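You operate a simulated robot arm through the tools that you are given. There is no shell and no other tool. Be economical: measure what you need, move in short steps, check, and stop when the job is done.

You are at the controls of a simulated robot arm. One attempt, no reset.

## Task
Chalk tile 36 in the red tray and stand the red tag from drawer one in with it.
Fine: Put the chalk back and shut the drawer. Set down upright: chalk, what you pick out.

The check looks at the end state, three seconds after you hand in, the way a careful person would. Anything else that was tipped, shoved, dropped, spilled or broken makes it a failure.

## Robot
A 7-joint arm with a two-finger parallel gripper on a trunk, on a base that drives. Base frame: it is fixed to the floor where the robot stands at the start and does not move with it; the origin is under the middle of the robot, x ahead of it, y to its left, z up; the surface under the hand at the start is at about z = 900. Units: mm, degrees, N and s.
With the tool pointing down near the work surface it reaches from about 420 to 900 mm from the robot's upright axis, wherever it stands. Its first joint turns from -17.0 to 126.0 degrees. Places, roughly: bench drawer one [600, 0, 800]; inside of the red tray [600, 300, 900]. Payload 1.57 kg.
The tool frame sits at the grasp point between the pads (the TCP): z along the fingers, y along the line on which they close. The tips reach 30 mm beyond it. Largest opening 80 mm; finger width 17, thickness 12; the body of the gripper, 40 by 82 mm, starts 80 mm behind the TCP.
Orientation is told as [roll, pitch, yaw] about the base's x, y, z axes, in that order, counted from this pose: with the fingers straight down and closing along the base's y, the tool's x points along the base's -x, its y along +y and its z along -z.

## Interface
- The arm moves only by the tool apply_moves. Its argument "plan" is a list of rows, each an object of numbers (a shift or turn left out is 0, a gripper value left out holds the last): "x", "y", "z": the shift along the tool's x, y, z in units of 250 mm (1.0 is 250 mm); "wx", "wy", "wz": the turn, a rotation vector about the tool's x, y, z in units of 120 degrees (1.0 is 120 degrees); "gripper": the closure, from 0 (fully open) to 1 (shut). In form: [{"x": .., "y": .., "z": .., "wx": .., "wy": .., "wz": .., "gripper": ..}, ...]. A call has 1 to 12 rows; each row is the pose to reach, as a shift and turn from the pose commanded when the call began, along the tool's axes at that moment. A call with a number of a shift or a turn outside -1 to 1 is refused whole. Rows are played at 5 a second. More than 50 mm and 8.6 degrees between two rows, or a gripper value outside its range, and nothing of the call is played. A pose out of reach is approached as far as the arm can. The call stops where the force on the tool passes 40 N (or 10 N more than at its start, if that is more) or the arm is blocked; 0.2 s more then pass. Each finger travels about 45 mm/s and halts on what it meets, pressing with about 41 N; the grip force reading is that of the motor and also rises with nothing between the fingers. The clock runs only during rows and for 0.2 s after the last one: add rows that repeat a pose to give the fingers time. The reply holds the time, the measured pose of the TCP, the force on the tool along the base axes, the opening and the grip force, in the units named above and with some noise, with the torque about the TCP (base axes, N m) and any sound that the robot's microphone picked up, and new pictures: "show" is both (left out), scene, wrist or none.
- Cameras (640 x 400 px; columns grow to the right, rows downward): "scene" is now at [-3.1, -189.9, 1318.5]; the picture's right is [0.46, -0.89, 0.00], its down [-0.55, -0.29, -0.78] and it looks along [0.70, 0.36, -0.62] (base axes); focal length 238 px, centre (320, 200). "wrist" rides on the gripper at [72, -7, -122] in the tool frame; the picture's right is [0.09, 1.00, 0.00], its down [-0.84, 0.08, -0.54] and it looks along [-0.54, 0.05, 0.84] (tool axes); focal length 238 px, centre (320, 200).
- move_column(by): slides the trunk up (or, below 0, down) by that many mm; the arm and the scene camera ride with it, the base frame stays. It gives what a move gives, with no picture.
- roll_base(legs): drives the robot by 1 to 6 legs, each [ahead, left, turn to the left] in mm, mm and degrees, along the robot's own axes; the way and the turn of a leg run together, so that a leg with both is an arc; at most 1500 mm and 180 degrees a leg. The arm and the cameras ride along, it lands a little off, and it stops where it bumps. It gives what a move gives, and a new picture of the scene camera.
- aim_head(pan, tilt): turns the head with the scene camera to pan (to the left, within 109 degrees either way) and tilt (down, from -29 to 69), counted from straight ahead of the robot. It gives what a move gives, and a new picture of the scene camera.
- locate(camera, pixels): there is no depth. For up to 12 entries [column, row, z] of the newest picture of that camera ("zoom" is the newest enlarged one), the place [x, y] in the base frame at which the ray of that pixel passes the height z, good to about 2 mm. It takes no simulated time.
- inspect(camera, box): a new picture of the part [left, top, right, bottom] of that camera's present view, enlarged. It takes no simulated time.
- sign_off(): hands the job in; it is judged then, once.

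Go step by step. Measure first, check grasps and placings, and put right what went wrong. The budget is 80 turns and 260 pictures, counting those below and the enlarged ones. Unless the task says otherwise, let go and move clear before handing in, and close with one line.

The tools are called after "Call:" as a command line: name --argument value ..., lists and objects as JSON in quotes. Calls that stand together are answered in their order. apply_moves: Moves the arm, as the interface text tells. Its arguments: {"type":"object","properties":{"plan":{"type":"array","items":{"type":"object","properties":{"x":{"type":"number"},"y":{"type":"number"},"z":{"type":"number"},"wx":{"type":"number"},"wy":{"type":"number"},"wz":{"type":"number"},"gripper":{"type":"number"}}}},"show":{"type":"string","enum":["both","scene","wrist","none"]}},"required":["plan"]} The other tools are called the same way: move_column (by) slides the trunk up or down; roll_base (legs) drives the base; aim_head (pan, tilt) turns the head that bears the scene camera; locate (camera, pixels) gives the place at which the rays of pixels pass given heights; inspect (camera, box) takes an enlarged picture of a part of a camera's view; sign_off () hands the job in.

At the start:

```text
time: 0.0
position: [510.5, 43.3, 1157.7]
tool_rot: [-0.1, 0.0, 0.0]
contact_force: [0.2, 0.8, 0.0]
moment: [0.01, -0.03, 0.02]
width: 80.2
grasp_force: 0.0
trunk travel left (down, up): [-700.0, 90.0]
robot x, y, heading: [-1.7, -1.6, 0.0]
head pan, tilt: [27.6, 38.3]
```

scene: 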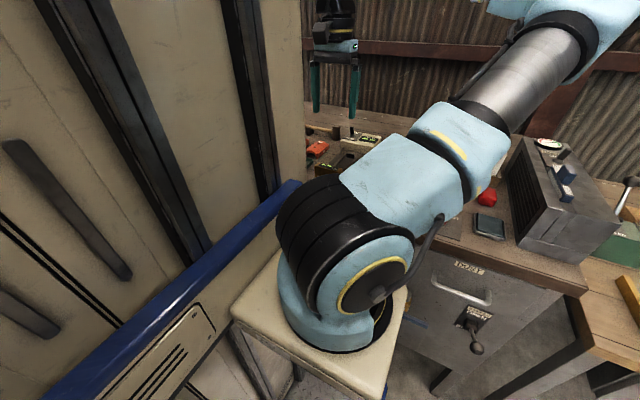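
wrist: 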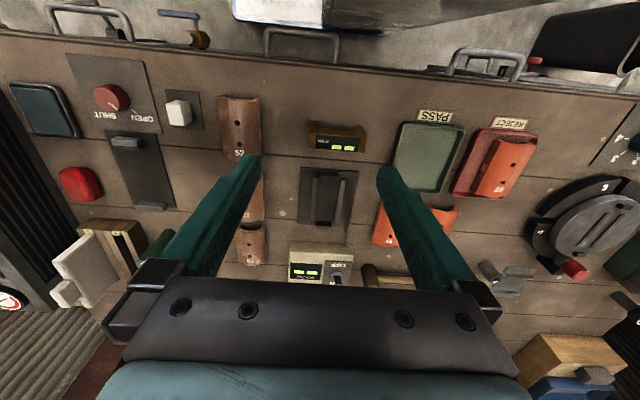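

The wrist picture shows the bench upside down with a red tray (about 495,160), a green one (425,155), tiles, and drawers at the top edge. I'll enlarge parts to read the labels.

Call:
inspect --camera "wrist" --box '[360, 80, 640, 255]'

Call:
inspect --camera "wrist" --box '[0, 60, 280, 235]'

Call:
inspect --camera "wrist" --box '[200, 120, 480, 295]'

Call:
aim_head --pan 0 --tilt 45

```text
2.29 times, centred on (500, 168) of wrist
```

zoom: 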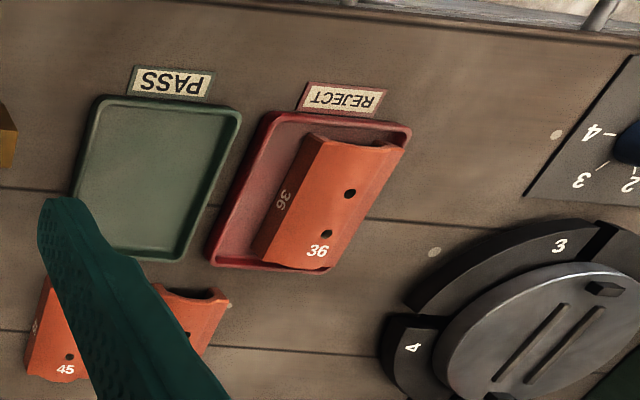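

```text
2.29 times, centred on (140, 148) of wrist
```

zoom: 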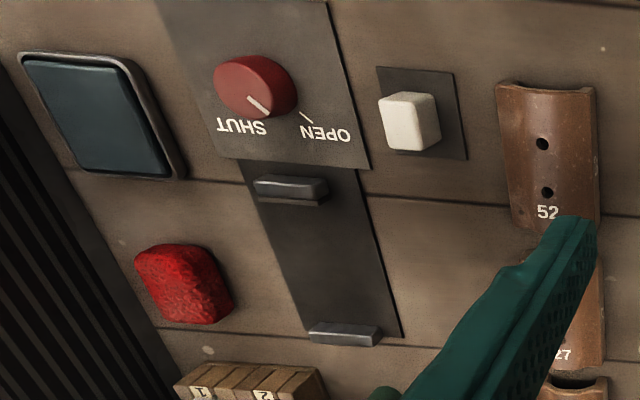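

```text
2.29 times, centred on (340, 208) of wrist
```

zoom: 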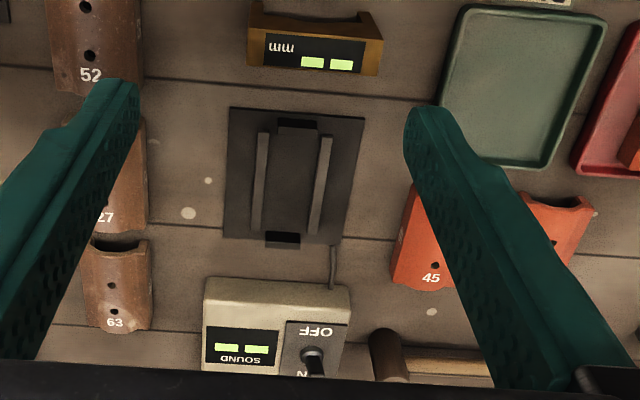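

```text
time: 0.9
position: [510.9, 43.6, 1156.9]
tool_rot: [-0.1, 0.0, -0.1]
contact_force: [-0.1, 1.3, 0.4]
moment: [-0.01, -0.02, -0.01]
width: 79.7
grasp_force: 0.1
trunk travel left (down, up): [-700.0, 90.0]
robot x, y, heading: [-1.7, 3.1, 0.0]
head pan, tilt: [0.0, 45.0]
```

scene: 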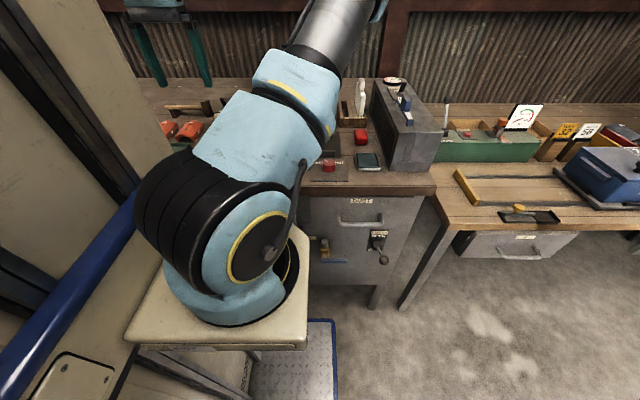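

Tile 36 already lies in the red (REJECT) tray, so it needs a chalk mark. I need to find the chalk and which drawer is number one.

Call:
inspect --camera "scene" --box '[270, 70, 450, 270]'

Call:
inspect --camera "scene" --box '[430, 90, 640, 260]'

Call:
inspect --camera "wrist" --box '[0, 0, 560, 100]'

Call:
inspect --camera "wrist" --box '[0, 180, 200, 340]'

```text
2.00 times, centred on (360, 170) of scene
```

zoom: 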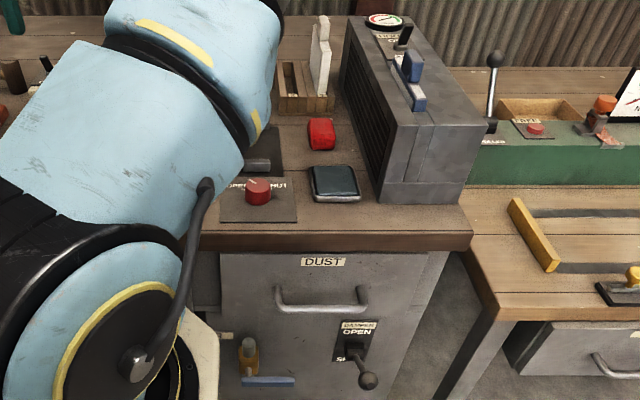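

```text
2.35 times, centred on (535, 175) of scene
```

zoom: 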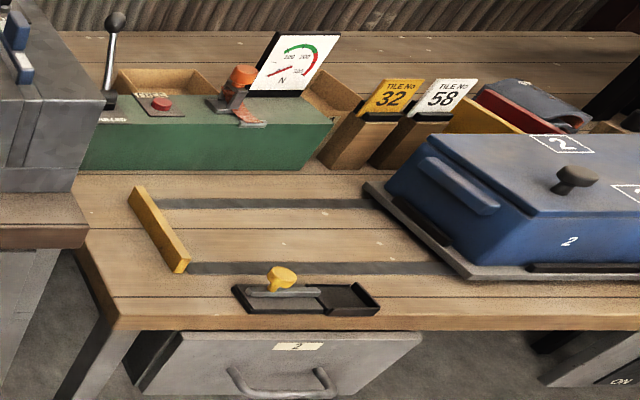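

```text
1.14 times, centred on (280, 50) of wrist
```

zoom: 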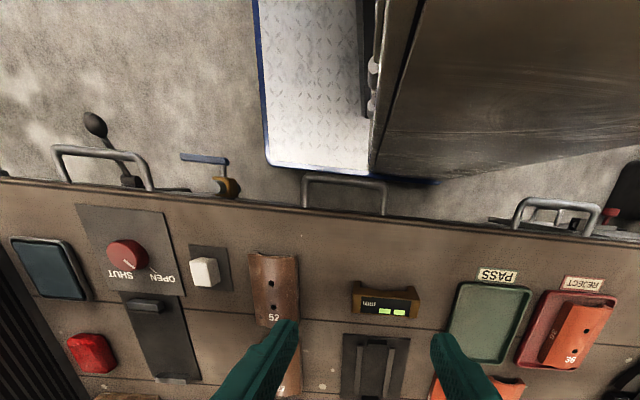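

```text
2.50 times, centred on (100, 260) of wrist
```

zoom: 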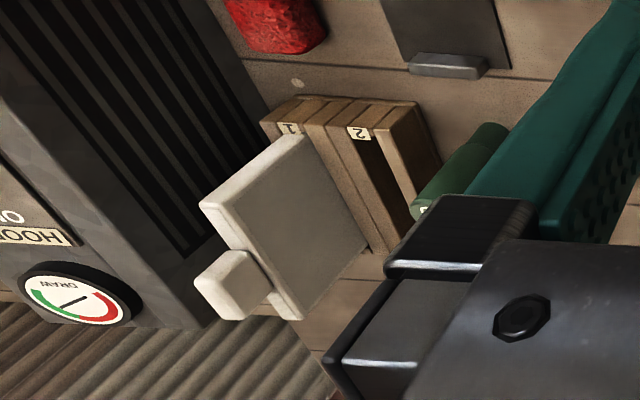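

The drawer at y≈0 is the middle handle; I have not yet seen a chalk. I'll look to the left side with the head and at the hidden bench parts.

Call:
aim_head --pan 50 --tilt 30

Call:
inspect --camera "wrist" --box '[440, 160, 640, 400]'

Call:
inspect --camera "wrist" --box '[460, 0, 640, 120]'

```text
time: 2.1
position: [510.7, 42.6, 1157.2]
tool_rot: [0.0, 0.0, -0.1]
contact_force: [0.2, 0.7, -0.4]
moment: [0.01, -0.02, -0.01]
width: 80.1
grasp_force: 0.1
trunk travel left (down, up): [-700.0, 90.0]
robot x, y, heading: [-1.1, 1.1, 0.1]
head pan, tilt: [50.0, 30.0]
```

scene: 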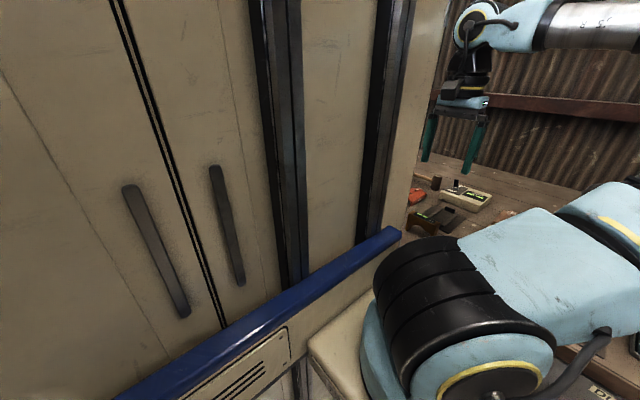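

```text
1.67 times, centred on (540, 280) of wrist
```

zoom: 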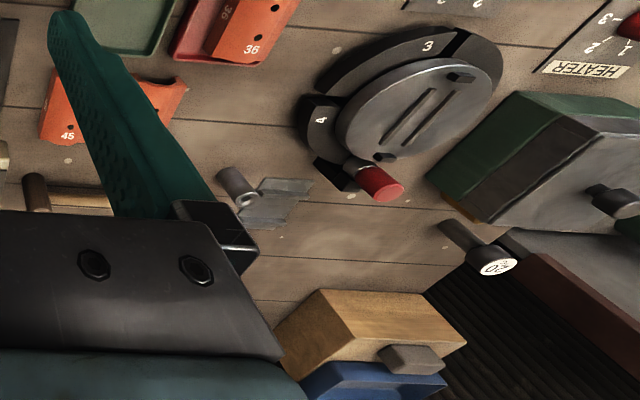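

```text
3.33 times, centred on (550, 60) of wrist
```

zoom: 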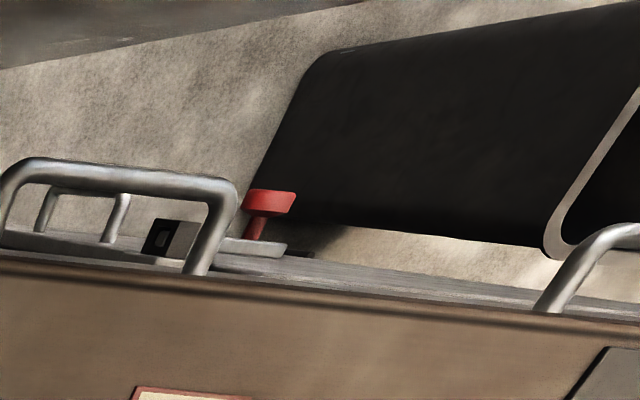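

I'll get ground positions of candidates (white cube, slab rack, green cylinder, tray corners) and look closer at the white cube and the region behind the gripper.

Call:
locate --camera "wrist" --pixels '[[178, 112, 910], [80, 190, 910], [105, 260, 920], [155, 245, 910], [500, 165, 900], [425, 155, 900], [300, 40, 800], [95, 20, 800], [485, 60, 800], [328, 195, 900], [235, 125, 910], [50, 110, 900]]'

Call:
inspect --camera "wrist" --box '[140, 80, 220, 130]'

Call:
apply_moves --plan '[{"x": 0.2, "y": -0.1}, {"x": 0.4, "y": -0.2}, {"x": 0.4, "y": -0.4}, {"x": 0.4, "y": -0.6}]' --show "wrist"

```text
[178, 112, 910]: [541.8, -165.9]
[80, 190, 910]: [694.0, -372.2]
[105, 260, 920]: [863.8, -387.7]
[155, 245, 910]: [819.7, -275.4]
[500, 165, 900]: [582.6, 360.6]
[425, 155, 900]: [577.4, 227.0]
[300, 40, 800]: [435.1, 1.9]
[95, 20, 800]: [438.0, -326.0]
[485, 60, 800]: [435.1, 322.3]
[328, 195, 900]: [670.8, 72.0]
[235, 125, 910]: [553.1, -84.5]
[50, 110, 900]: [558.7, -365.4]
```

```text
8.00 times, centred on (180, 105) of wrist
```

zoom: 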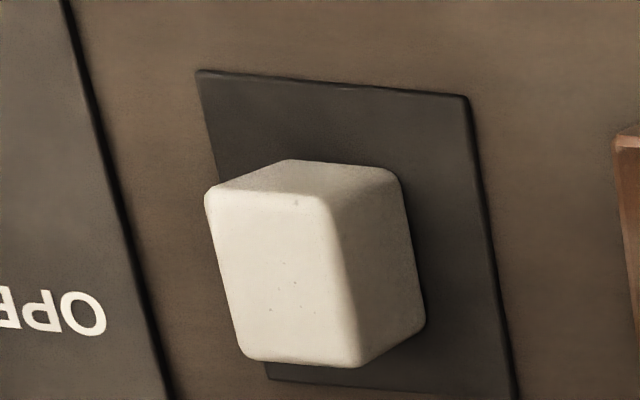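

```text
refused: row 1 steps farther than a row can; nothing moved
```

The white block on the dark plate near [542,-166] looks like the chalk (a cube on a slate). It is at the joint-1 limit, so I'll drive a bit to the right, looking down.

Call:
roll_base --legs '[[0, -120, 0]]'

Call:
aim_head --pan 20 --tilt 60

```text
time: 3.3
position: [510.6, -76.1, 1158.1]
tool_rot: [0.0, 0.1, -0.1]
contact_force: [-1.2, 0.1, 0.4]
moment: [0.01, 0.01, 0.01]
width: 80.0
grasp_force: 0.0
trunk travel left (down, up): [-700.0, 90.0]
robot x, y, heading: [-0.6, -120.6, -0.3]
head pan, tilt: [50.0, 30.0]
```

scene: 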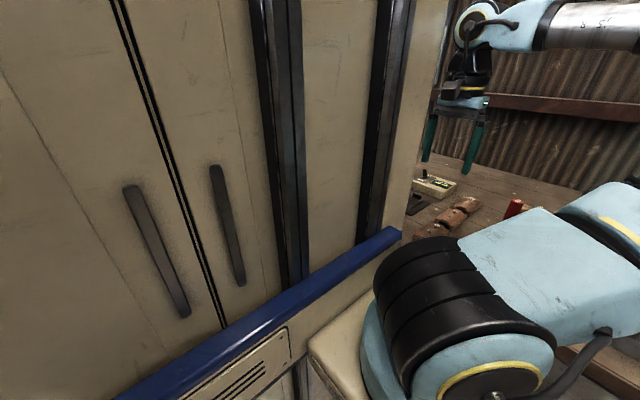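

```text
time: 4.3
position: [511.3, -76.0, 1156.7]
tool_rot: [0.0, -0.1, 0.0]
contact_force: [0.5, 0.0, -0.5]
moment: [0.0, 0.03, -0.03]
width: 80.0
grasp_force: 0.2
trunk travel left (down, up): [-700.0, 90.0]
robot x, y, heading: [-1.6, -121.7, 0.1]
head pan, tilt: [20.0, 60.0]
```

scene: 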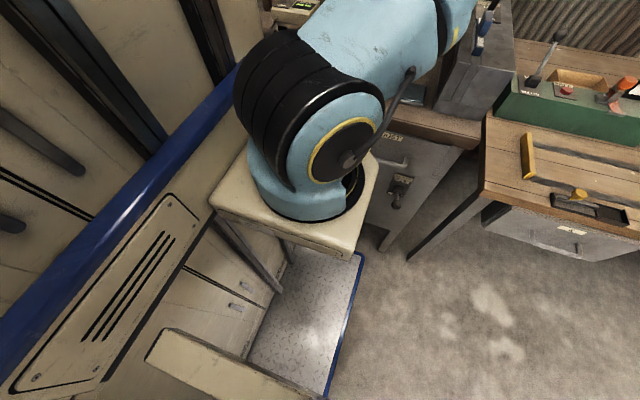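

The drive landed at y=-121. Now a fresh wrist picture from here.

Call:
apply_moves --plan '[{"z": 0.15}, {"z": 0.3}, {"z": 0.3, "y": -0.15}]' --show "wrist"

```text
time: 5.1
position: [511.1, -113.3, 1081.7]
tool_rot: [-0.1, 0.0, 0.2]
contact_force: [0.6, 0.1, 1.2]
moment: [-0.02, -0.02, 0.05]
width: 80.0
grasp_force: 0.0
trunk travel left (down, up): [-700.0, 90.0]
robot x, y, heading: [-0.6, -122.4, 0.3]
head pan, tilt: [20.0, 60.0]
```

wrist: 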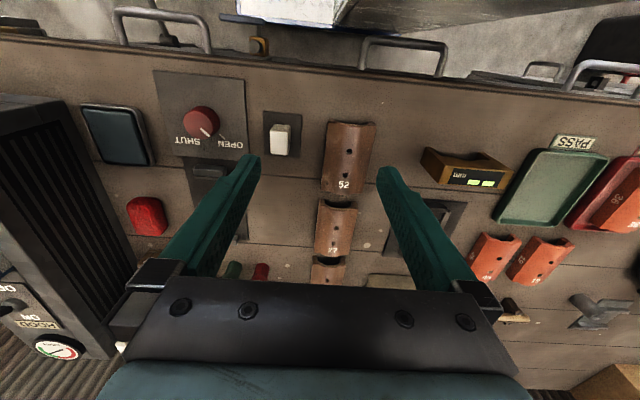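

There are also a green and a red cylinder at (232,270) and (260,272); I check both these and the white cube, shifting the hand back a bit to see more.

Call:
inspect --camera "wrist" --box '[200, 80, 360, 300]'

Call:
apply_moves --plan '[{"x": -0.2}, {"x": -0.4}, {"x": -0.6}, {"x": -0.8}]' --show "wrist"

```text
1.82 times, centred on (280, 190) of wrist
```

zoom: 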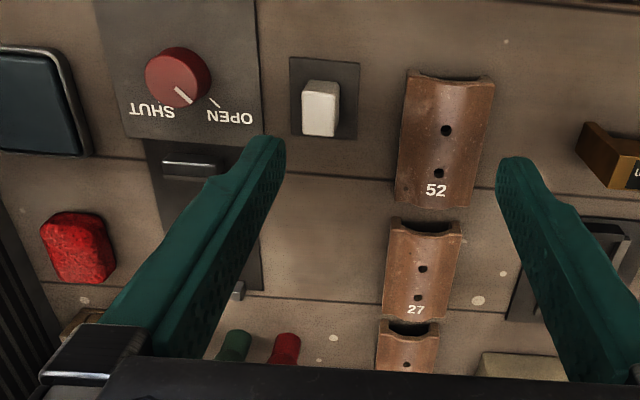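

```text
time: 6.1
position: [710.2, -114.1, 1081.6]
tool_rot: [0.0, 0.0, 0.1]
contact_force: [0.1, -0.3, -0.6]
moment: [-0.01, -0.05, 0.0]
width: 80.1
grasp_force: 0.0
trunk travel left (down, up): [-700.0, 90.0]
robot x, y, heading: [1.0, -121.3, -0.0]
head pan, tilt: [20.0, 60.0]
```

wrist: 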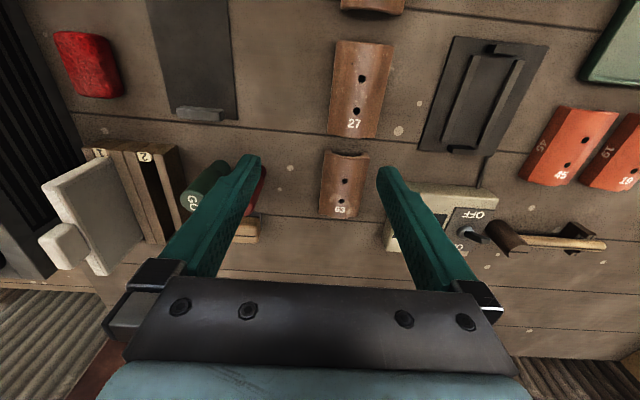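

Call:
inspect --camera "wrist" --box '[30, 130, 290, 280]'

Call:
apply_moves --plan '[{"y": 0.2}, {"y": 0.4}, {"y": 0.6}, {"y": 0.8}]' --show "wrist"

```text
2.46 times, centred on (160, 205) of wrist
```

zoom: 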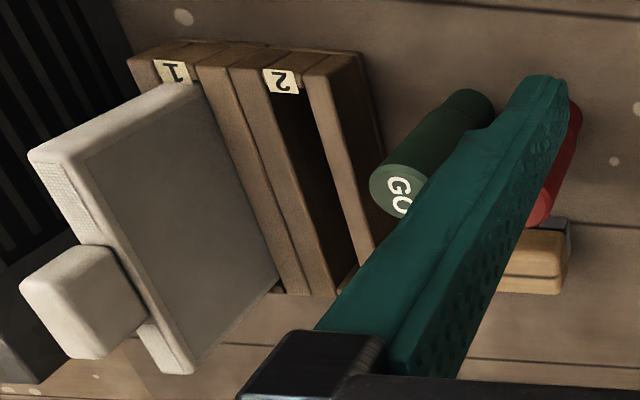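

```text
time: 7.1
position: [712.5, 86.1, 1082.1]
tool_rot: [0.0, 0.0, -0.2]
contact_force: [0.9, -1.2, 0.1]
moment: [0.05, 0.05, 0.01]
width: 79.9
grasp_force: 0.0
trunk travel left (down, up): [-700.0, 90.0]
robot x, y, heading: [4.6, -122.6, -0.1]
head pan, tilt: [20.0, 60.0]
```

wrist: 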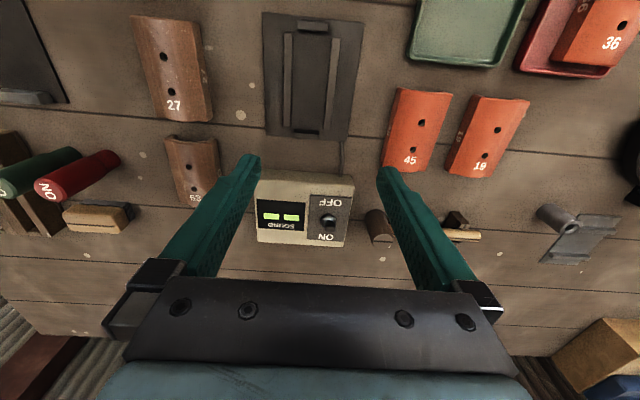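

GO/NO cylinders are plug gauges, so the white block on the slate is the chalk. I move over it for a closer look.

Call:
apply_moves --plan '[{"x": 0.12, "y": -0.14}, {"x": 0.24, "y": -0.28}, {"x": 0.36, "y": -0.42}, {"x": 0.48, "y": -0.56}, {"x": 0.6, "y": -0.7}, {"x": 0.72, "y": -0.84}, {"x": 0.8, "y": -0.98}, {"x": 0.8, "y": -0.98, "z": 0.15}, {"x": 0.8, "y": -0.98, "z": 0.3}]' --show "wrist"

```text
time: 9.1
position: [510.0, -159.6, 1007.3]
tool_rot: [0.0, 0.1, 0.0]
contact_force: [-0.1, 0.1, -1.1]
moment: [-0.02, -0.02, 0.03]
width: 79.9
grasp_force: 0.1
trunk travel left (down, up): [-700.0, 90.0]
robot x, y, heading: [-1.6, -118.8, 0.2]
head pan, tilt: [20.0, 60.0]
```

wrist: 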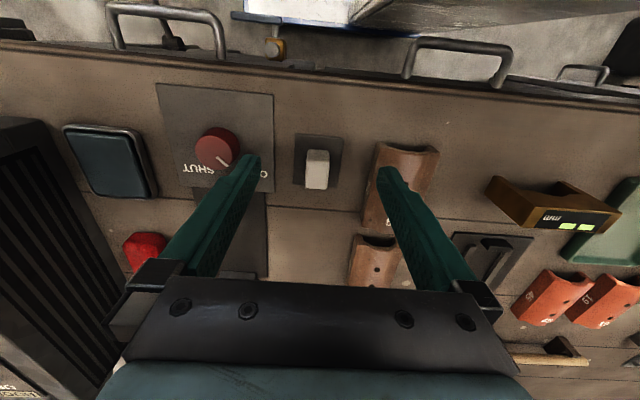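

Call:
inspect --camera "wrist" --box '[260, 110, 380, 220]'

Call:
locate --camera "wrist" --pixels '[[297, 133, 902], [343, 137, 902], [336, 193, 902], [292, 186, 902], [376, 143, 902], [437, 148, 902], [240, 130, 920], [274, 92, 900]]'

```text
3.64 times, centred on (320, 165) of wrist
```

zoom: 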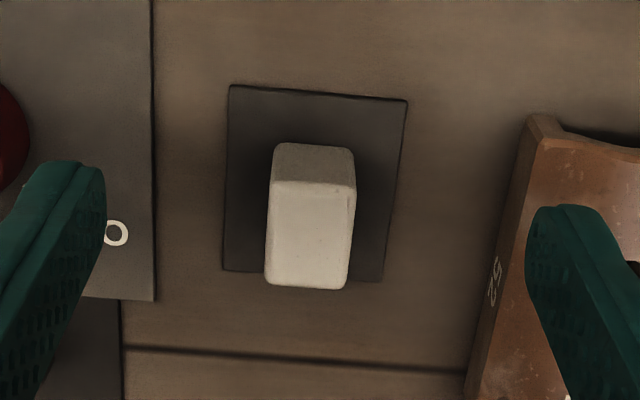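

```text
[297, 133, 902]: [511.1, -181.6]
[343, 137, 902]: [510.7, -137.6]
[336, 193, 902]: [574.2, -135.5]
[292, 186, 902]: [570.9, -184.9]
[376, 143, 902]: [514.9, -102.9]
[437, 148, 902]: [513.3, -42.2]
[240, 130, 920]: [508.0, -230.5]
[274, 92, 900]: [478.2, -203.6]
```

I measure the block: its near-bottom edge at zoom row 143, top face rows 185–288, against different heights.

Call:
locate --camera "zoom" --pixels '[[275, 145, 902], [352, 150, 902], [272, 183, 902], [272, 183, 925], [272, 183, 935], [272, 183, 945], [355, 188, 935], [355, 188, 945], [266, 283, 935], [345, 288, 935], [266, 283, 945], [345, 288, 945]]'

```text
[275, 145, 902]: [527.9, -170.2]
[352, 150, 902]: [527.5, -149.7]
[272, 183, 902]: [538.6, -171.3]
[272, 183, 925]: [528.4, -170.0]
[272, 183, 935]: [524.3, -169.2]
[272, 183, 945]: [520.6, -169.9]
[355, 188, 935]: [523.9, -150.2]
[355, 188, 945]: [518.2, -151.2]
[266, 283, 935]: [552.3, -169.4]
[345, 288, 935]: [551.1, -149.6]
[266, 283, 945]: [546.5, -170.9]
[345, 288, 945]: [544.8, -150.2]
```

The chalk is about 30×20×25 mm centred at [542,-160], top ~926, on the slate. I go down over it with the fingers pre-closed to ~48 mm, gripping high so the lower end stays free.

Call:
apply_moves --plan '[{"x": -0.126, "gripper": 0.4}, {"x": -0.126, "gripper": 0.4}, {"x": -0.126, "z": 0.1, "gripper": 0.4}, {"x": -0.126, "z": 0.2, "gripper": 0.4}, {"x": -0.126, "z": 0.2, "gripper": 0.4}]' --show "wrist"

```text
time: 10.3
position: [543.0, -159.6, 955.3]
tool_rot: [0.0, -0.1, 0.0]
contact_force: [0.2, 0.4, 1.2]
moment: [-0.01, 0.0, -0.01]
width: 47.9
grasp_force: 0.1
trunk travel left (down, up): [-700.0, 90.0]
robot x, y, heading: [0.1, -121.4, 0.2]
head pan, tilt: [20.0, 60.0]
```

wrist: 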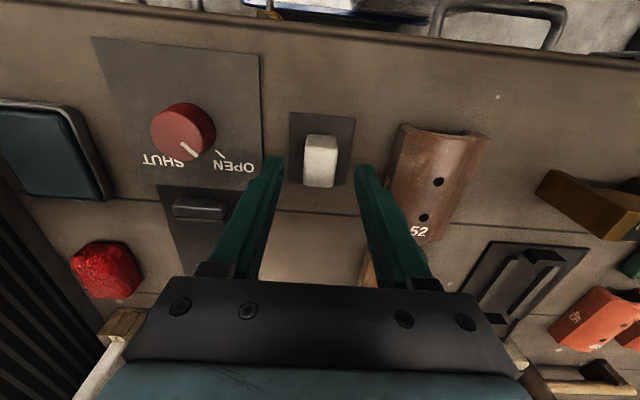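

The block sits midway between the tips. I lower 13 mm and close.

Call:
apply_moves --plan '[{"z": 0.053, "gripper": 0.4}, {"z": 0.053, "gripper": 0.6}, {"z": 0.053, "gripper": 0.9}, {"z": 0.053, "gripper": 0.9}, {"z": 0.053, "gripper": 0.9}, {"z": 0.053, "gripper": 0.9}]' --show "wrist"

```text
time: 11.7
position: [541.4, -158.4, 943.8]
tool_rot: [0.0, 0.0, 0.0]
contact_force: [1.0, -0.3, 0.7]
moment: [0.01, 0.02, 0.0]
width: 20.9
grasp_force: 33.6
trunk travel left (down, up): [-700.0, 90.0]
robot x, y, heading: [0.6, -116.6, 0.0]
head pan, tilt: [20.0, 60.0]
```

wrist: 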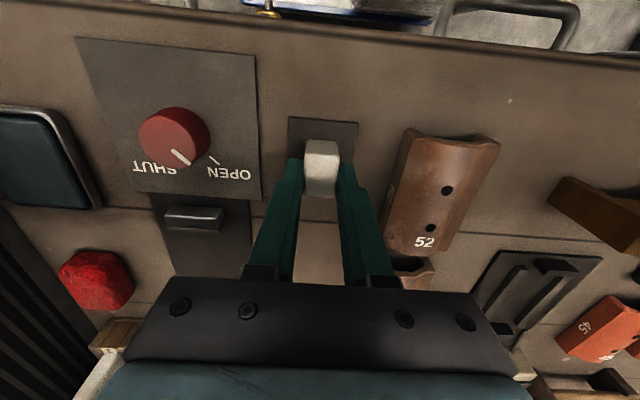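

Grip holds at 20.9 mm. Lift 120 mm and carry toward the red tray.

Call:
apply_moves --plan '[{"z": -0.15}, {"z": -0.3}, {"z": -0.48}, {"z": -0.48, "y": 0.19}, {"z": -0.48, "y": 0.38}, {"z": -0.48, "y": 0.57}, {"z": -0.48, "y": 0.76}, {"z": -0.48, "y": 0.95}]' --show "none"

Call:
apply_moves --plan '[{"y": 0.19}, {"y": 0.38}, {"y": 0.57}, {"y": 0.76}, {"y": 0.86}]' --show "wrist"

```text
time: 13.5
position: [542.0, 80.6, 1064.0]
tool_rot: [0.1, 0.0, -0.1]
contact_force: [0.0, -0.5, 0.5]
moment: [0.04, 0.02, 0.01]
width: 20.7
grasp_force: 34.5
trunk travel left (down, up): [-700.0, 90.0]
robot x, y, heading: [-2.7, -123.0, -0.1]
head pan, tilt: [20.0, 60.0]
```

```text
time: 14.7
position: [546.0, 244.0, 1061.0]
tool_rot: [0.1, -0.2, -0.1]
contact_force: [0.0, 0.7, -0.9]
moment: [-0.01, -0.02, 0.01]
width: 20.7
grasp_force: 34.1
out of reach, approached as far as the arm can: row 4, 5
trunk travel left (down, up): [-700.0, 90.0]
robot x, y, heading: [-1.0, -121.6, -0.1]
head pan, tilt: [20.0, 60.0]
```

wrist: 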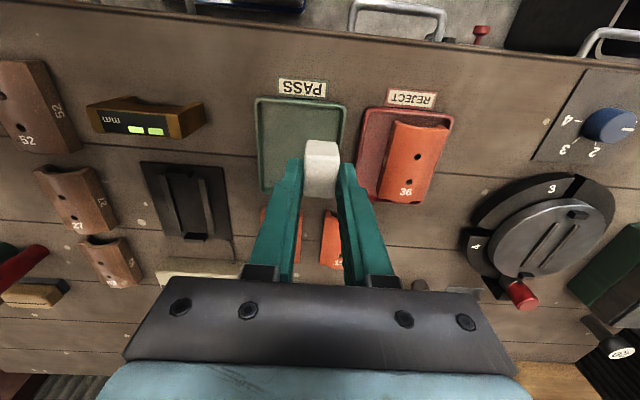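

The arm is at its reach limit. I drive the base left 110 mm, which also carries the hand over the red tray (nothing tall nearby at tip height ~1030).

Call:
roll_base --legs '[[0, 120, 0]]'

Call:
inspect --camera "wrist" --box '[220, 60, 460, 240]'

```text
time: 15.9
position: [546.2, 363.2, 1061.8]
tool_rot: [0.1, 0.0, 0.0]
contact_force: [-0.4, 0.0, -0.2]
moment: [0.01, -0.02, -0.02]
width: 20.7
grasp_force: 34.1
trunk travel left (down, up): [-700.0, 90.0]
robot x, y, heading: [3.5, -2.3, 0.3]
head pan, tilt: [20.0, 60.0]
```

scene: 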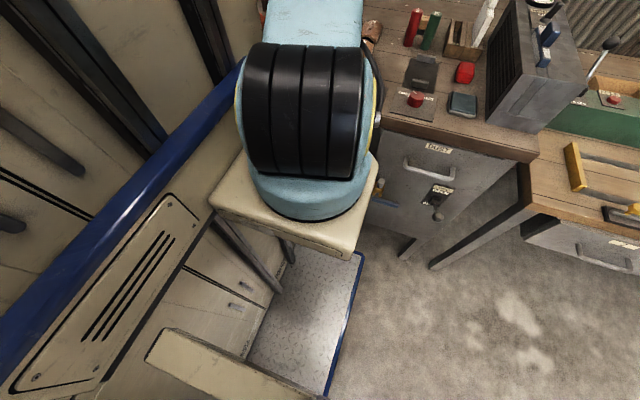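

```text
2.22 times, centred on (340, 150) of wrist
```

zoom: 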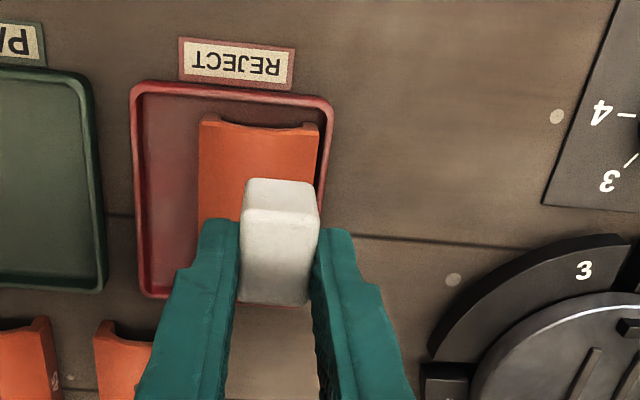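

I measure tray edges and the tile's visible corners.

Call:
locate --camera "zoom" --pixels '[[132, 90, 905], [332, 104, 905], [145, 296, 905], [148, 95, 901], [318, 110, 901], [200, 122, 908], [318, 128, 908], [200, 115, 920], [260, 125, 930], [216, 120, 920], [300, 127, 920], [198, 215, 905]]'

```text
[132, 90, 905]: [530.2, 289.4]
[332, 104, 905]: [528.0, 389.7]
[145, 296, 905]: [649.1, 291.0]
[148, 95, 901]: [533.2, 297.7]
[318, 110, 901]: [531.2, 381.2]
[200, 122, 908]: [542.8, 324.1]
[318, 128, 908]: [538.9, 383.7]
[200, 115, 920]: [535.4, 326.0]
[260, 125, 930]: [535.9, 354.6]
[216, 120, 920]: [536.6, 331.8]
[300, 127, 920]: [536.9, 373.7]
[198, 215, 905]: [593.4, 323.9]
```

Tray inside spans about x 533–645, y 297–382; the tile sits at y 324–383. I position the chalk over the tile crown near [572,353] and descend to just above.

Call:
apply_moves --plan '[{"x": -0.1, "y": -0.038}, {"x": -0.1, "y": -0.038, "z": 0.15}, {"x": -0.1, "y": -0.038, "z": 0.3}, {"x": -0.1, "y": -0.038, "z": 0.3}]' --show "wrist"

Call:
inspect --camera "wrist" --box '[230, 80, 430, 230]'

```text
time: 16.9
position: [567.7, 355.2, 988.9]
tool_rot: [0.0, -0.1, -0.1]
contact_force: [0.3, 0.3, 0.0]
moment: [0.03, -0.04, -0.04]
width: 20.5
grasp_force: 34.3
trunk travel left (down, up): [-700.0, 90.0]
robot x, y, heading: [-0.2, 0.9, 0.0]
head pan, tilt: [20.0, 60.0]
```

wrist: 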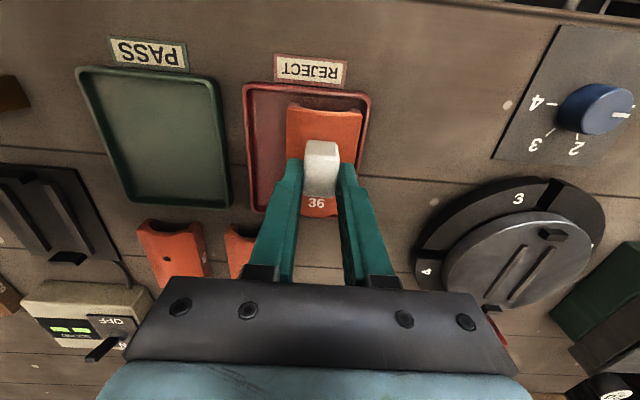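

```text
2.67 times, centred on (330, 155) of wrist
```

zoom: 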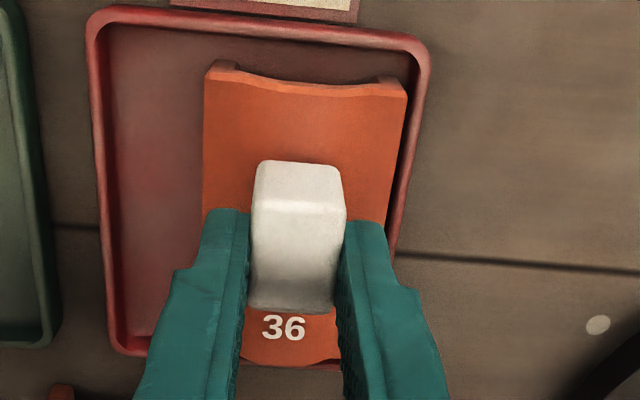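

The chalk is over the upper half of the tile with the "36" clear. I descend gently, watching force.

Call:
apply_moves --plan '[{"z": 0.02}, {"z": 0.04}, {"z": 0.048}]' --show "none"

Call:
apply_moves --plan '[{"z": 0.008}, {"z": 0.016}, {"z": 0.016}]' --show "none"

Call:
apply_moves --plan '[{"z": 0.008}, {"z": 0.016}, {"z": 0.016}]' --show "wrist"

```text
time: 17.7
position: [570.1, 354.2, 976.5]
tool_rot: [0.1, 0.0, 0.0]
contact_force: [-0.7, 0.4, -0.5]
moment: [-0.02, 0.01, -0.06]
width: 20.5
grasp_force: 34.0
trunk travel left (down, up): [-700.0, 90.0]
robot x, y, heading: [2.3, -2.7, -0.4]
head pan, tilt: [20.0, 60.0]
```

```text
time: 18.5
position: [569.5, 354.7, 972.3]
tool_rot: [0.1, -0.1, 0.0]
contact_force: [-0.4, -1.5, 11.4]
moment: [-0.04, 0.05, -0.02]
width: 20.5
grasp_force: 34.0
trunk travel left (down, up): [-700.0, 90.0]
robot x, y, heading: [-1.3, -1.2, 0.2]
head pan, tilt: [20.0, 60.0]
```

```text
time: 19.3
position: [569.6, 354.2, 967.7]
tool_rot: [0.2, -0.2, -0.1]
contact_force: [4.3, 4.3, 28.3]
moment: [0.16, -0.11, -0.05]
width: 21.0
grasp_force: 34.7
trunk travel left (down, up): [-700.0, 90.0]
robot x, y, heading: [-1.0, 0.5, 0.1]
head pan, tilt: [20.0, 60.0]
```

wrist: 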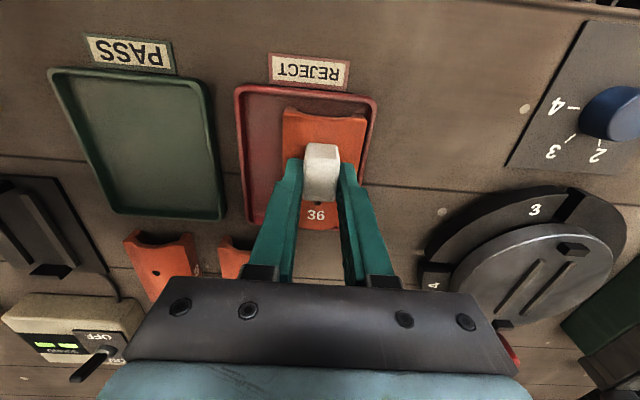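

I overpressed (28 N; the chalk has likely slid a few mm up in the grip). Back off 2.5 mm and check the force.

Call:
apply_moves --plan '[{"z": -0.006}, {"z": -0.009}]' --show "none"

```text
time: 19.9
position: [570.2, 354.4, 968.7]
tool_rot: [0.0, 0.0, 0.1]
contact_force: [0.4, 4.7, 10.9]
moment: [0.2, -0.11, 0.01]
width: 20.9
grasp_force: 34.4
trunk travel left (down, up): [-700.0, 90.0]
robot x, y, heading: [-0.7, -0.8, 0.1]
head pan, tilt: [20.0, 60.0]
```

11 N now. I draw a stroke of ~24 mm along the crown and back.

Call:
apply_moves --plan '[{"x": -0.016}, {"x": -0.032}, {"x": -0.048}, {"x": -0.064}, {"x": -0.08}]' --show "wrist"

```text
time: 21.1
position: [590.0, 353.6, 968.7]
tool_rot: [0.1, 0.0, 0.0]
contact_force: [1.1, 1.1, 0.7]
moment: [0.02, 0.02, 0.0]
width: 20.6
grasp_force: 33.8
trunk travel left (down, up): [-700.0, 90.0]
robot x, y, heading: [-2.9, 1.7, -0.3]
head pan, tilt: [20.0, 60.0]
```

wrist: 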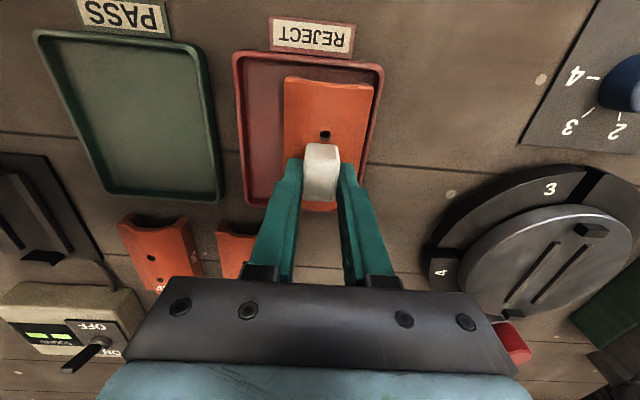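

Call:
inspect --camera "wrist" --box '[220, 50, 400, 220]'

Call:
apply_moves --plan '[{"z": -0.1}, {"z": -0.2}, {"z": -0.3, "x": 0.1}, {"z": -0.3, "x": 0.2}]' --show "wrist"

Call:
inspect --camera "wrist" --box '[240, 80, 440, 240]'

```text
2.35 times, centred on (310, 135) of wrist
```

zoom: 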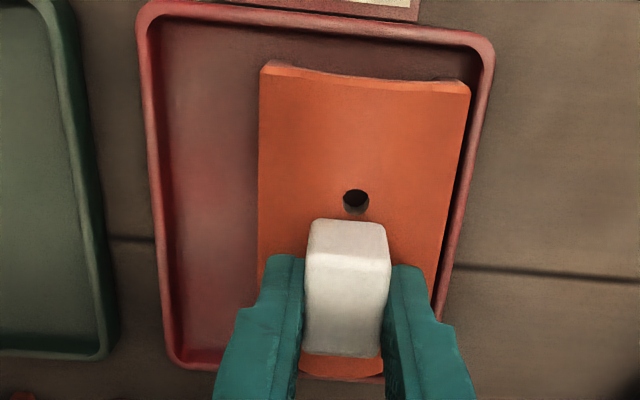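

```text
time: 22.1
position: [541.1, 353.6, 1045.2]
tool_rot: [0.1, 0.1, -0.1]
contact_force: [-0.5, -0.2, -1.4]
moment: [0.0, -0.02, 0.02]
width: 20.5
grasp_force: 34.3
trunk travel left (down, up): [-700.0, 90.0]
robot x, y, heading: [0.4, 0.5, 0.1]
head pan, tilt: [20.0, 60.0]
```

wrist: 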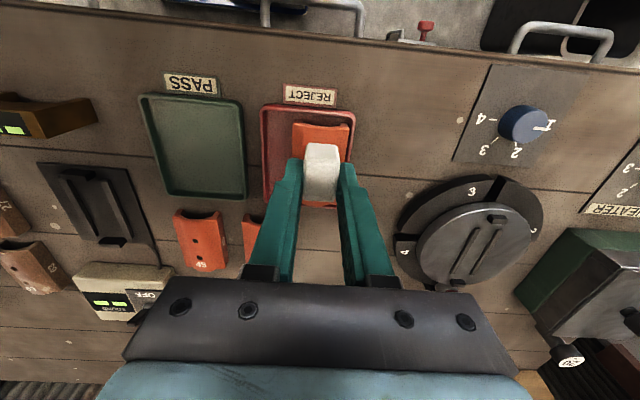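

```text
2.50 times, centred on (340, 160) of wrist
```

zoom: 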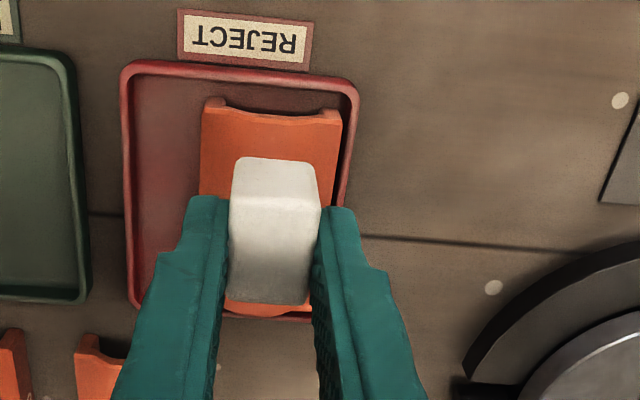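

No mark yet visible at the exposed part. I move sideways to see the entire tile.

Call:
apply_moves --plan '[{"y": -0.15}, {"y": -0.32}]' --show "wrist"

Call:
inspect --camera "wrist" --box '[320, 80, 480, 220]'

```text
time: 22.7
position: [541.2, 275.6, 1043.9]
tool_rot: [0.1, 0.0, -0.1]
contact_force: [0.1, 0.3, 0.0]
moment: [-0.06, -0.01, -0.04]
width: 20.3
grasp_force: 33.9
trunk travel left (down, up): [-700.0, 90.0]
robot x, y, heading: [2.0, -3.5, 0.2]
head pan, tilt: [20.0, 60.0]
```

wrist: 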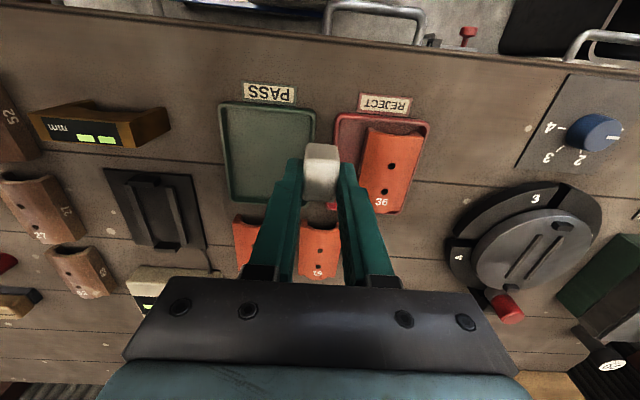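

```text
2.86 times, centred on (400, 150) of wrist
```

zoom: 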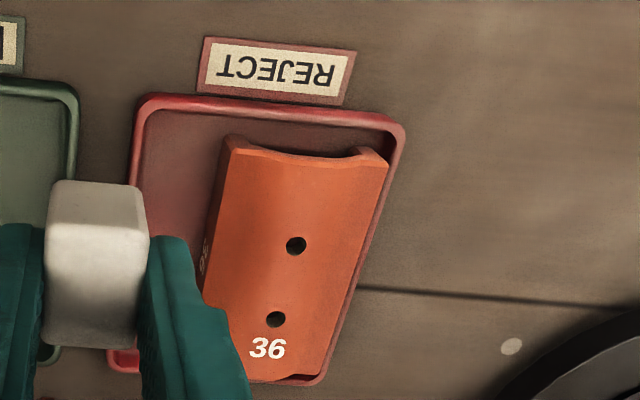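

The tile is a convex arch; no clear mark. Closer look at the tile surface.

Call:
inspect --camera "wrist" --box '[350, 115, 430, 220]'

Call:
locate --camera "wrist" --pixels '[[391, 166, 929], [383, 191, 929], [398, 132, 929], [426, 135, 915], [367, 128, 915], [400, 214, 915], [378, 212, 929]]'

```text
3.81 times, centred on (390, 168) of wrist
```

zoom: 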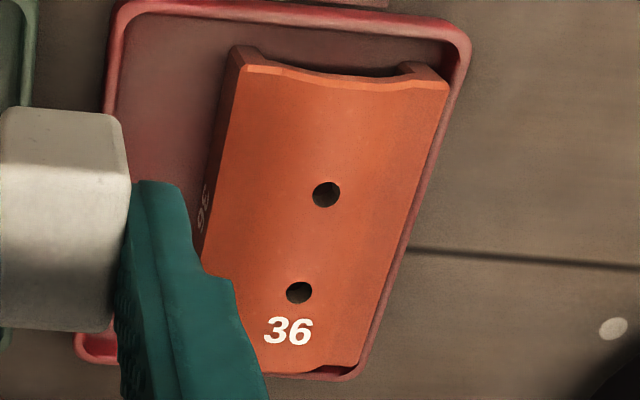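

```text
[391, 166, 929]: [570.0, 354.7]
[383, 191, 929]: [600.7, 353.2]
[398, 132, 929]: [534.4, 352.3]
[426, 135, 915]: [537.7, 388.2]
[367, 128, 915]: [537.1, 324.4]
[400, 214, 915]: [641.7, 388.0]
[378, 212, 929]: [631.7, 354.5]
```

No mark yet; the contact was lost as the stroke began. I'll repeat, starting near x=560 and pressing a bit lower, checking force.

Call:
apply_moves --plan '[{"x": -0.076, "y": 0.16}, {"x": -0.076, "y": 0.315}, {"x": -0.076, "y": 0.315, "z": 0.15}, {"x": -0.076, "y": 0.315, "z": 0.28}, {"x": -0.076, "y": 0.315, "z": 0.292}, {"x": -0.076, "y": 0.315, "z": 0.304}, {"x": -0.076, "y": 0.315, "z": 0.304}]' --show "none"

```text
time: 24.3
position: [559.3, 353.3, 967.8]
tool_rot: [0.1, 0.1, 0.1]
contact_force: [0.1, -0.5, -0.2]
moment: [-0.01, 0.01, 0.0]
width: 20.7
grasp_force: 33.8
trunk travel left (down, up): [-700.0, 90.0]
robot x, y, heading: [-0.2, -2.7, 0.2]
head pan, tilt: [20.0, 60.0]
```

Call:
apply_moves --plan '[{"z": 0.004}, {"z": 0.008}, {"z": 0.008}]' --show "none"

```text
time: 25.1
position: [558.9, 353.7, 967.5]
tool_rot: [0.2, -0.1, 0.0]
contact_force: [-2.3, -0.6, 22.3]
moment: [0.01, 0.15, 0.04]
width: 20.9
grasp_force: 34.2
trunk travel left (down, up): [-700.0, 90.0]
robot x, y, heading: [2.2, -3.1, 0.1]
head pan, tilt: [20.0, 60.0]
```

22 N with a 2 mm step: stiff. I back off 0.5 mm and stroke 40 mm along the tile.

Call:
apply_moves --plan '[{"z": -0.002}, {"z": -0.002, "x": -0.02}, {"z": -0.002, "x": -0.04}, {"z": -0.002, "x": -0.06}, {"z": -0.002, "x": -0.08}, {"z": -0.002, "x": -0.1}, {"z": -0.002, "x": -0.12}]' --show "wrist"

Call:
inspect --camera "wrist" --box '[220, 40, 400, 220]'

```text
time: 26.7
position: [588.9, 352.2, 967.2]
tool_rot: [0.0, -0.1, 0.1]
contact_force: [-6.5, -2.1, 13.3]
moment: [-0.06, 0.04, -0.04]
width: 20.8
grasp_force: 33.8
trunk travel left (down, up): [-700.0, 90.0]
robot x, y, heading: [-0.6, -1.5, 0.3]
head pan, tilt: [20.0, 60.0]
```

wrist: 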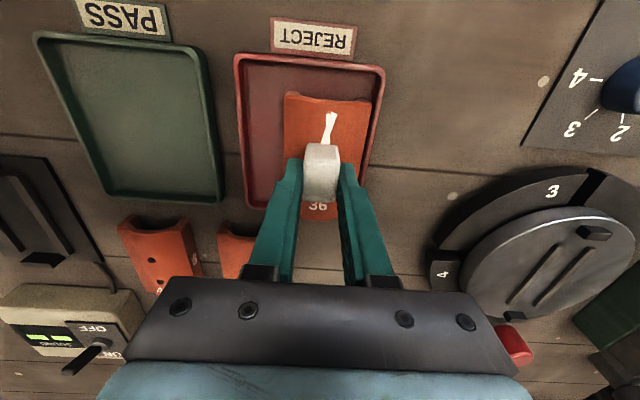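

```text
2.22 times, centred on (310, 130) of wrist
```

zoom: 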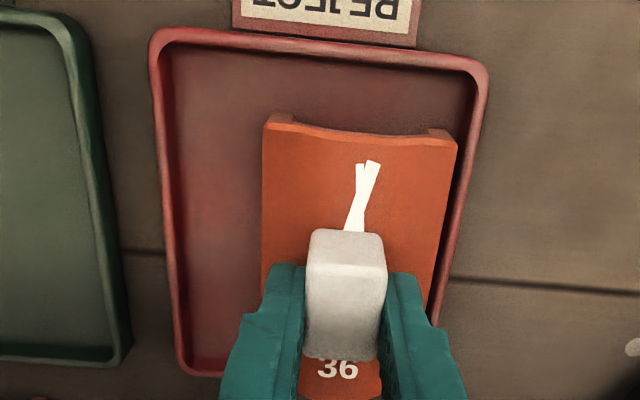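

A clear white mark is on tile 36 (zoom 362,195). Now I lift and return the chalk to its slate.

Call:
apply_moves --plan '[{"z": -0.1}, {"z": -0.25}, {"z": -0.4}, {"z": -0.4, "y": -0.19}, {"z": -0.4, "y": -0.38}, {"z": -0.4, "y": -0.57}, {"z": -0.4, "y": -0.76}, {"z": -0.4, "y": -0.95}]' --show "wrist"

Call:
roll_base --legs '[[0, -120, 0]]'

Call:
apply_moves --plan '[{"y": -0.1}, {"y": -0.2}]' --show "wrist"

```text
time: 28.5
position: [587.6, 116.7, 1065.6]
tool_rot: [0.1, -0.1, 0.0]
contact_force: [0.0, 0.7, 0.0]
moment: [-0.03, 0.04, -0.01]
width: 21.0
grasp_force: 34.0
trunk travel left (down, up): [-700.0, 90.0]
robot x, y, heading: [2.8, 0.8, 0.1]
head pan, tilt: [20.0, 60.0]
```

wrist: 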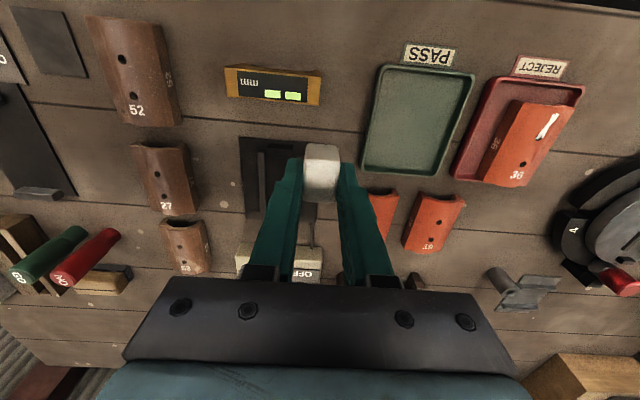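

```text
time: 29.8
position: [588.1, -6.6, 1065.6]
tool_rot: [0.1, 0.0, -0.1]
contact_force: [0.4, -0.3, -1.1]
moment: [0.01, -0.01, 0.0]
width: 20.9
grasp_force: 34.2
trunk travel left (down, up): [-700.0, 90.0]
robot x, y, heading: [-3.8, -121.8, -0.2]
head pan, tilt: [20.0, 60.0]
```

scene: 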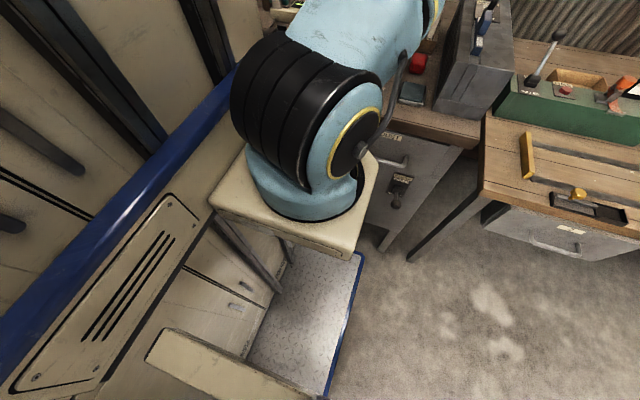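

```text
time: 30.4
position: [587.1, -56.3, 1065.5]
tool_rot: [0.1, 0.0, 0.0]
contact_force: [0.0, -0.1, 0.0]
moment: [-0.06, 0.01, 0.01]
width: 20.8
grasp_force: 34.6
trunk travel left (down, up): [-700.0, 90.0]
robot x, y, heading: [1.1, -122.6, -0.0]
head pan, tilt: [20.0, 60.0]
```

wrist: 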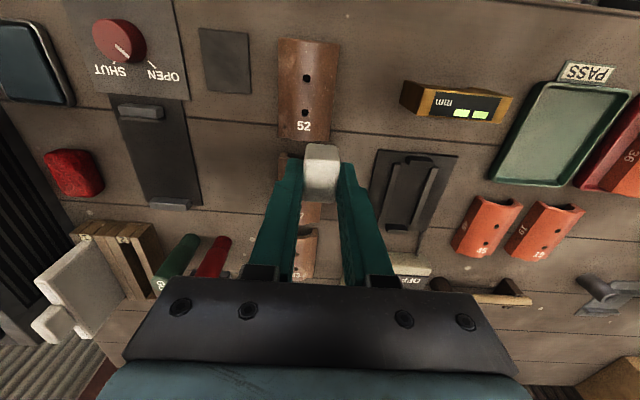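

Slate is empty at (224,60). I go back to [542,-159.5] and lower to 15 mm above placing.

Call:
apply_moves --plan '[{"x": 0.09, "y": -0.15}, {"x": 0.18, "y": -0.3}, {"x": 0.182, "y": -0.413}, {"x": 0.182, "y": -0.413, "z": 0.15}, {"x": 0.182, "y": -0.413, "z": 0.3}, {"x": 0.182, "y": -0.413, "z": 0.45}, {"x": 0.182, "y": -0.413, "z": 0.45}]' --show "wrist"

Call:
inspect --camera "wrist" --box '[240, 80, 400, 220]'

```text
time: 32.0
position: [541.6, -159.5, 952.8]
tool_rot: [0.1, 0.0, -0.1]
contact_force: [0.5, -0.4, 0.4]
moment: [0.02, -0.03, 0.01]
width: 20.7
grasp_force: 34.4
trunk travel left (down, up): [-700.0, 90.0]
robot x, y, heading: [2.2, -117.0, 0.1]
head pan, tilt: [20.0, 60.0]
```

wrist: 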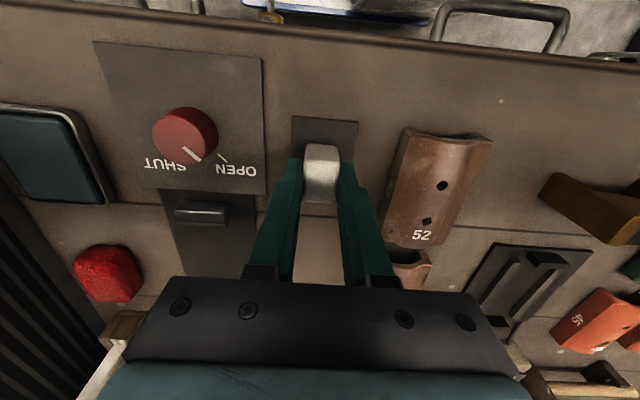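

```text
2.86 times, centred on (320, 150) of wrist
```

zoom: 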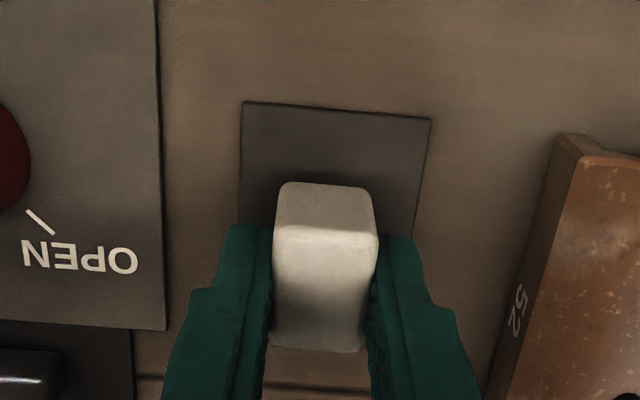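

Aligned over the slate. Lower 11 mm, then step in 1.5 mm until contact.

Call:
apply_moves --plan '[{"z": 0.03}, {"z": 0.045}, {"z": 0.045}]' --show "none"

Call:
apply_moves --plan '[{"z": 0.003}, {"z": 0.006}, {"z": 0.006}]' --show "none"

```text
time: 32.8
position: [542.2, -159.7, 942.1]
tool_rot: [0.1, -0.1, -0.1]
contact_force: [0.0, 0.1, -0.4]
moment: [0.02, -0.03, 0.03]
width: 21.0
grasp_force: 34.7
trunk travel left (down, up): [-700.0, 90.0]
robot x, y, heading: [-0.3, -121.0, 0.1]
head pan, tilt: [20.0, 60.0]
```

```text
time: 33.6
position: [541.8, -160.4, 940.4]
tool_rot: [0.1, 0.0, -0.1]
contact_force: [-0.5, -0.9, 0.3]
moment: [-0.01, 0.01, 0.02]
width: 20.8
grasp_force: 33.8
trunk travel left (down, up): [-700.0, 90.0]
robot x, y, heading: [0.1, -121.0, -0.3]
head pan, tilt: [20.0, 60.0]
```

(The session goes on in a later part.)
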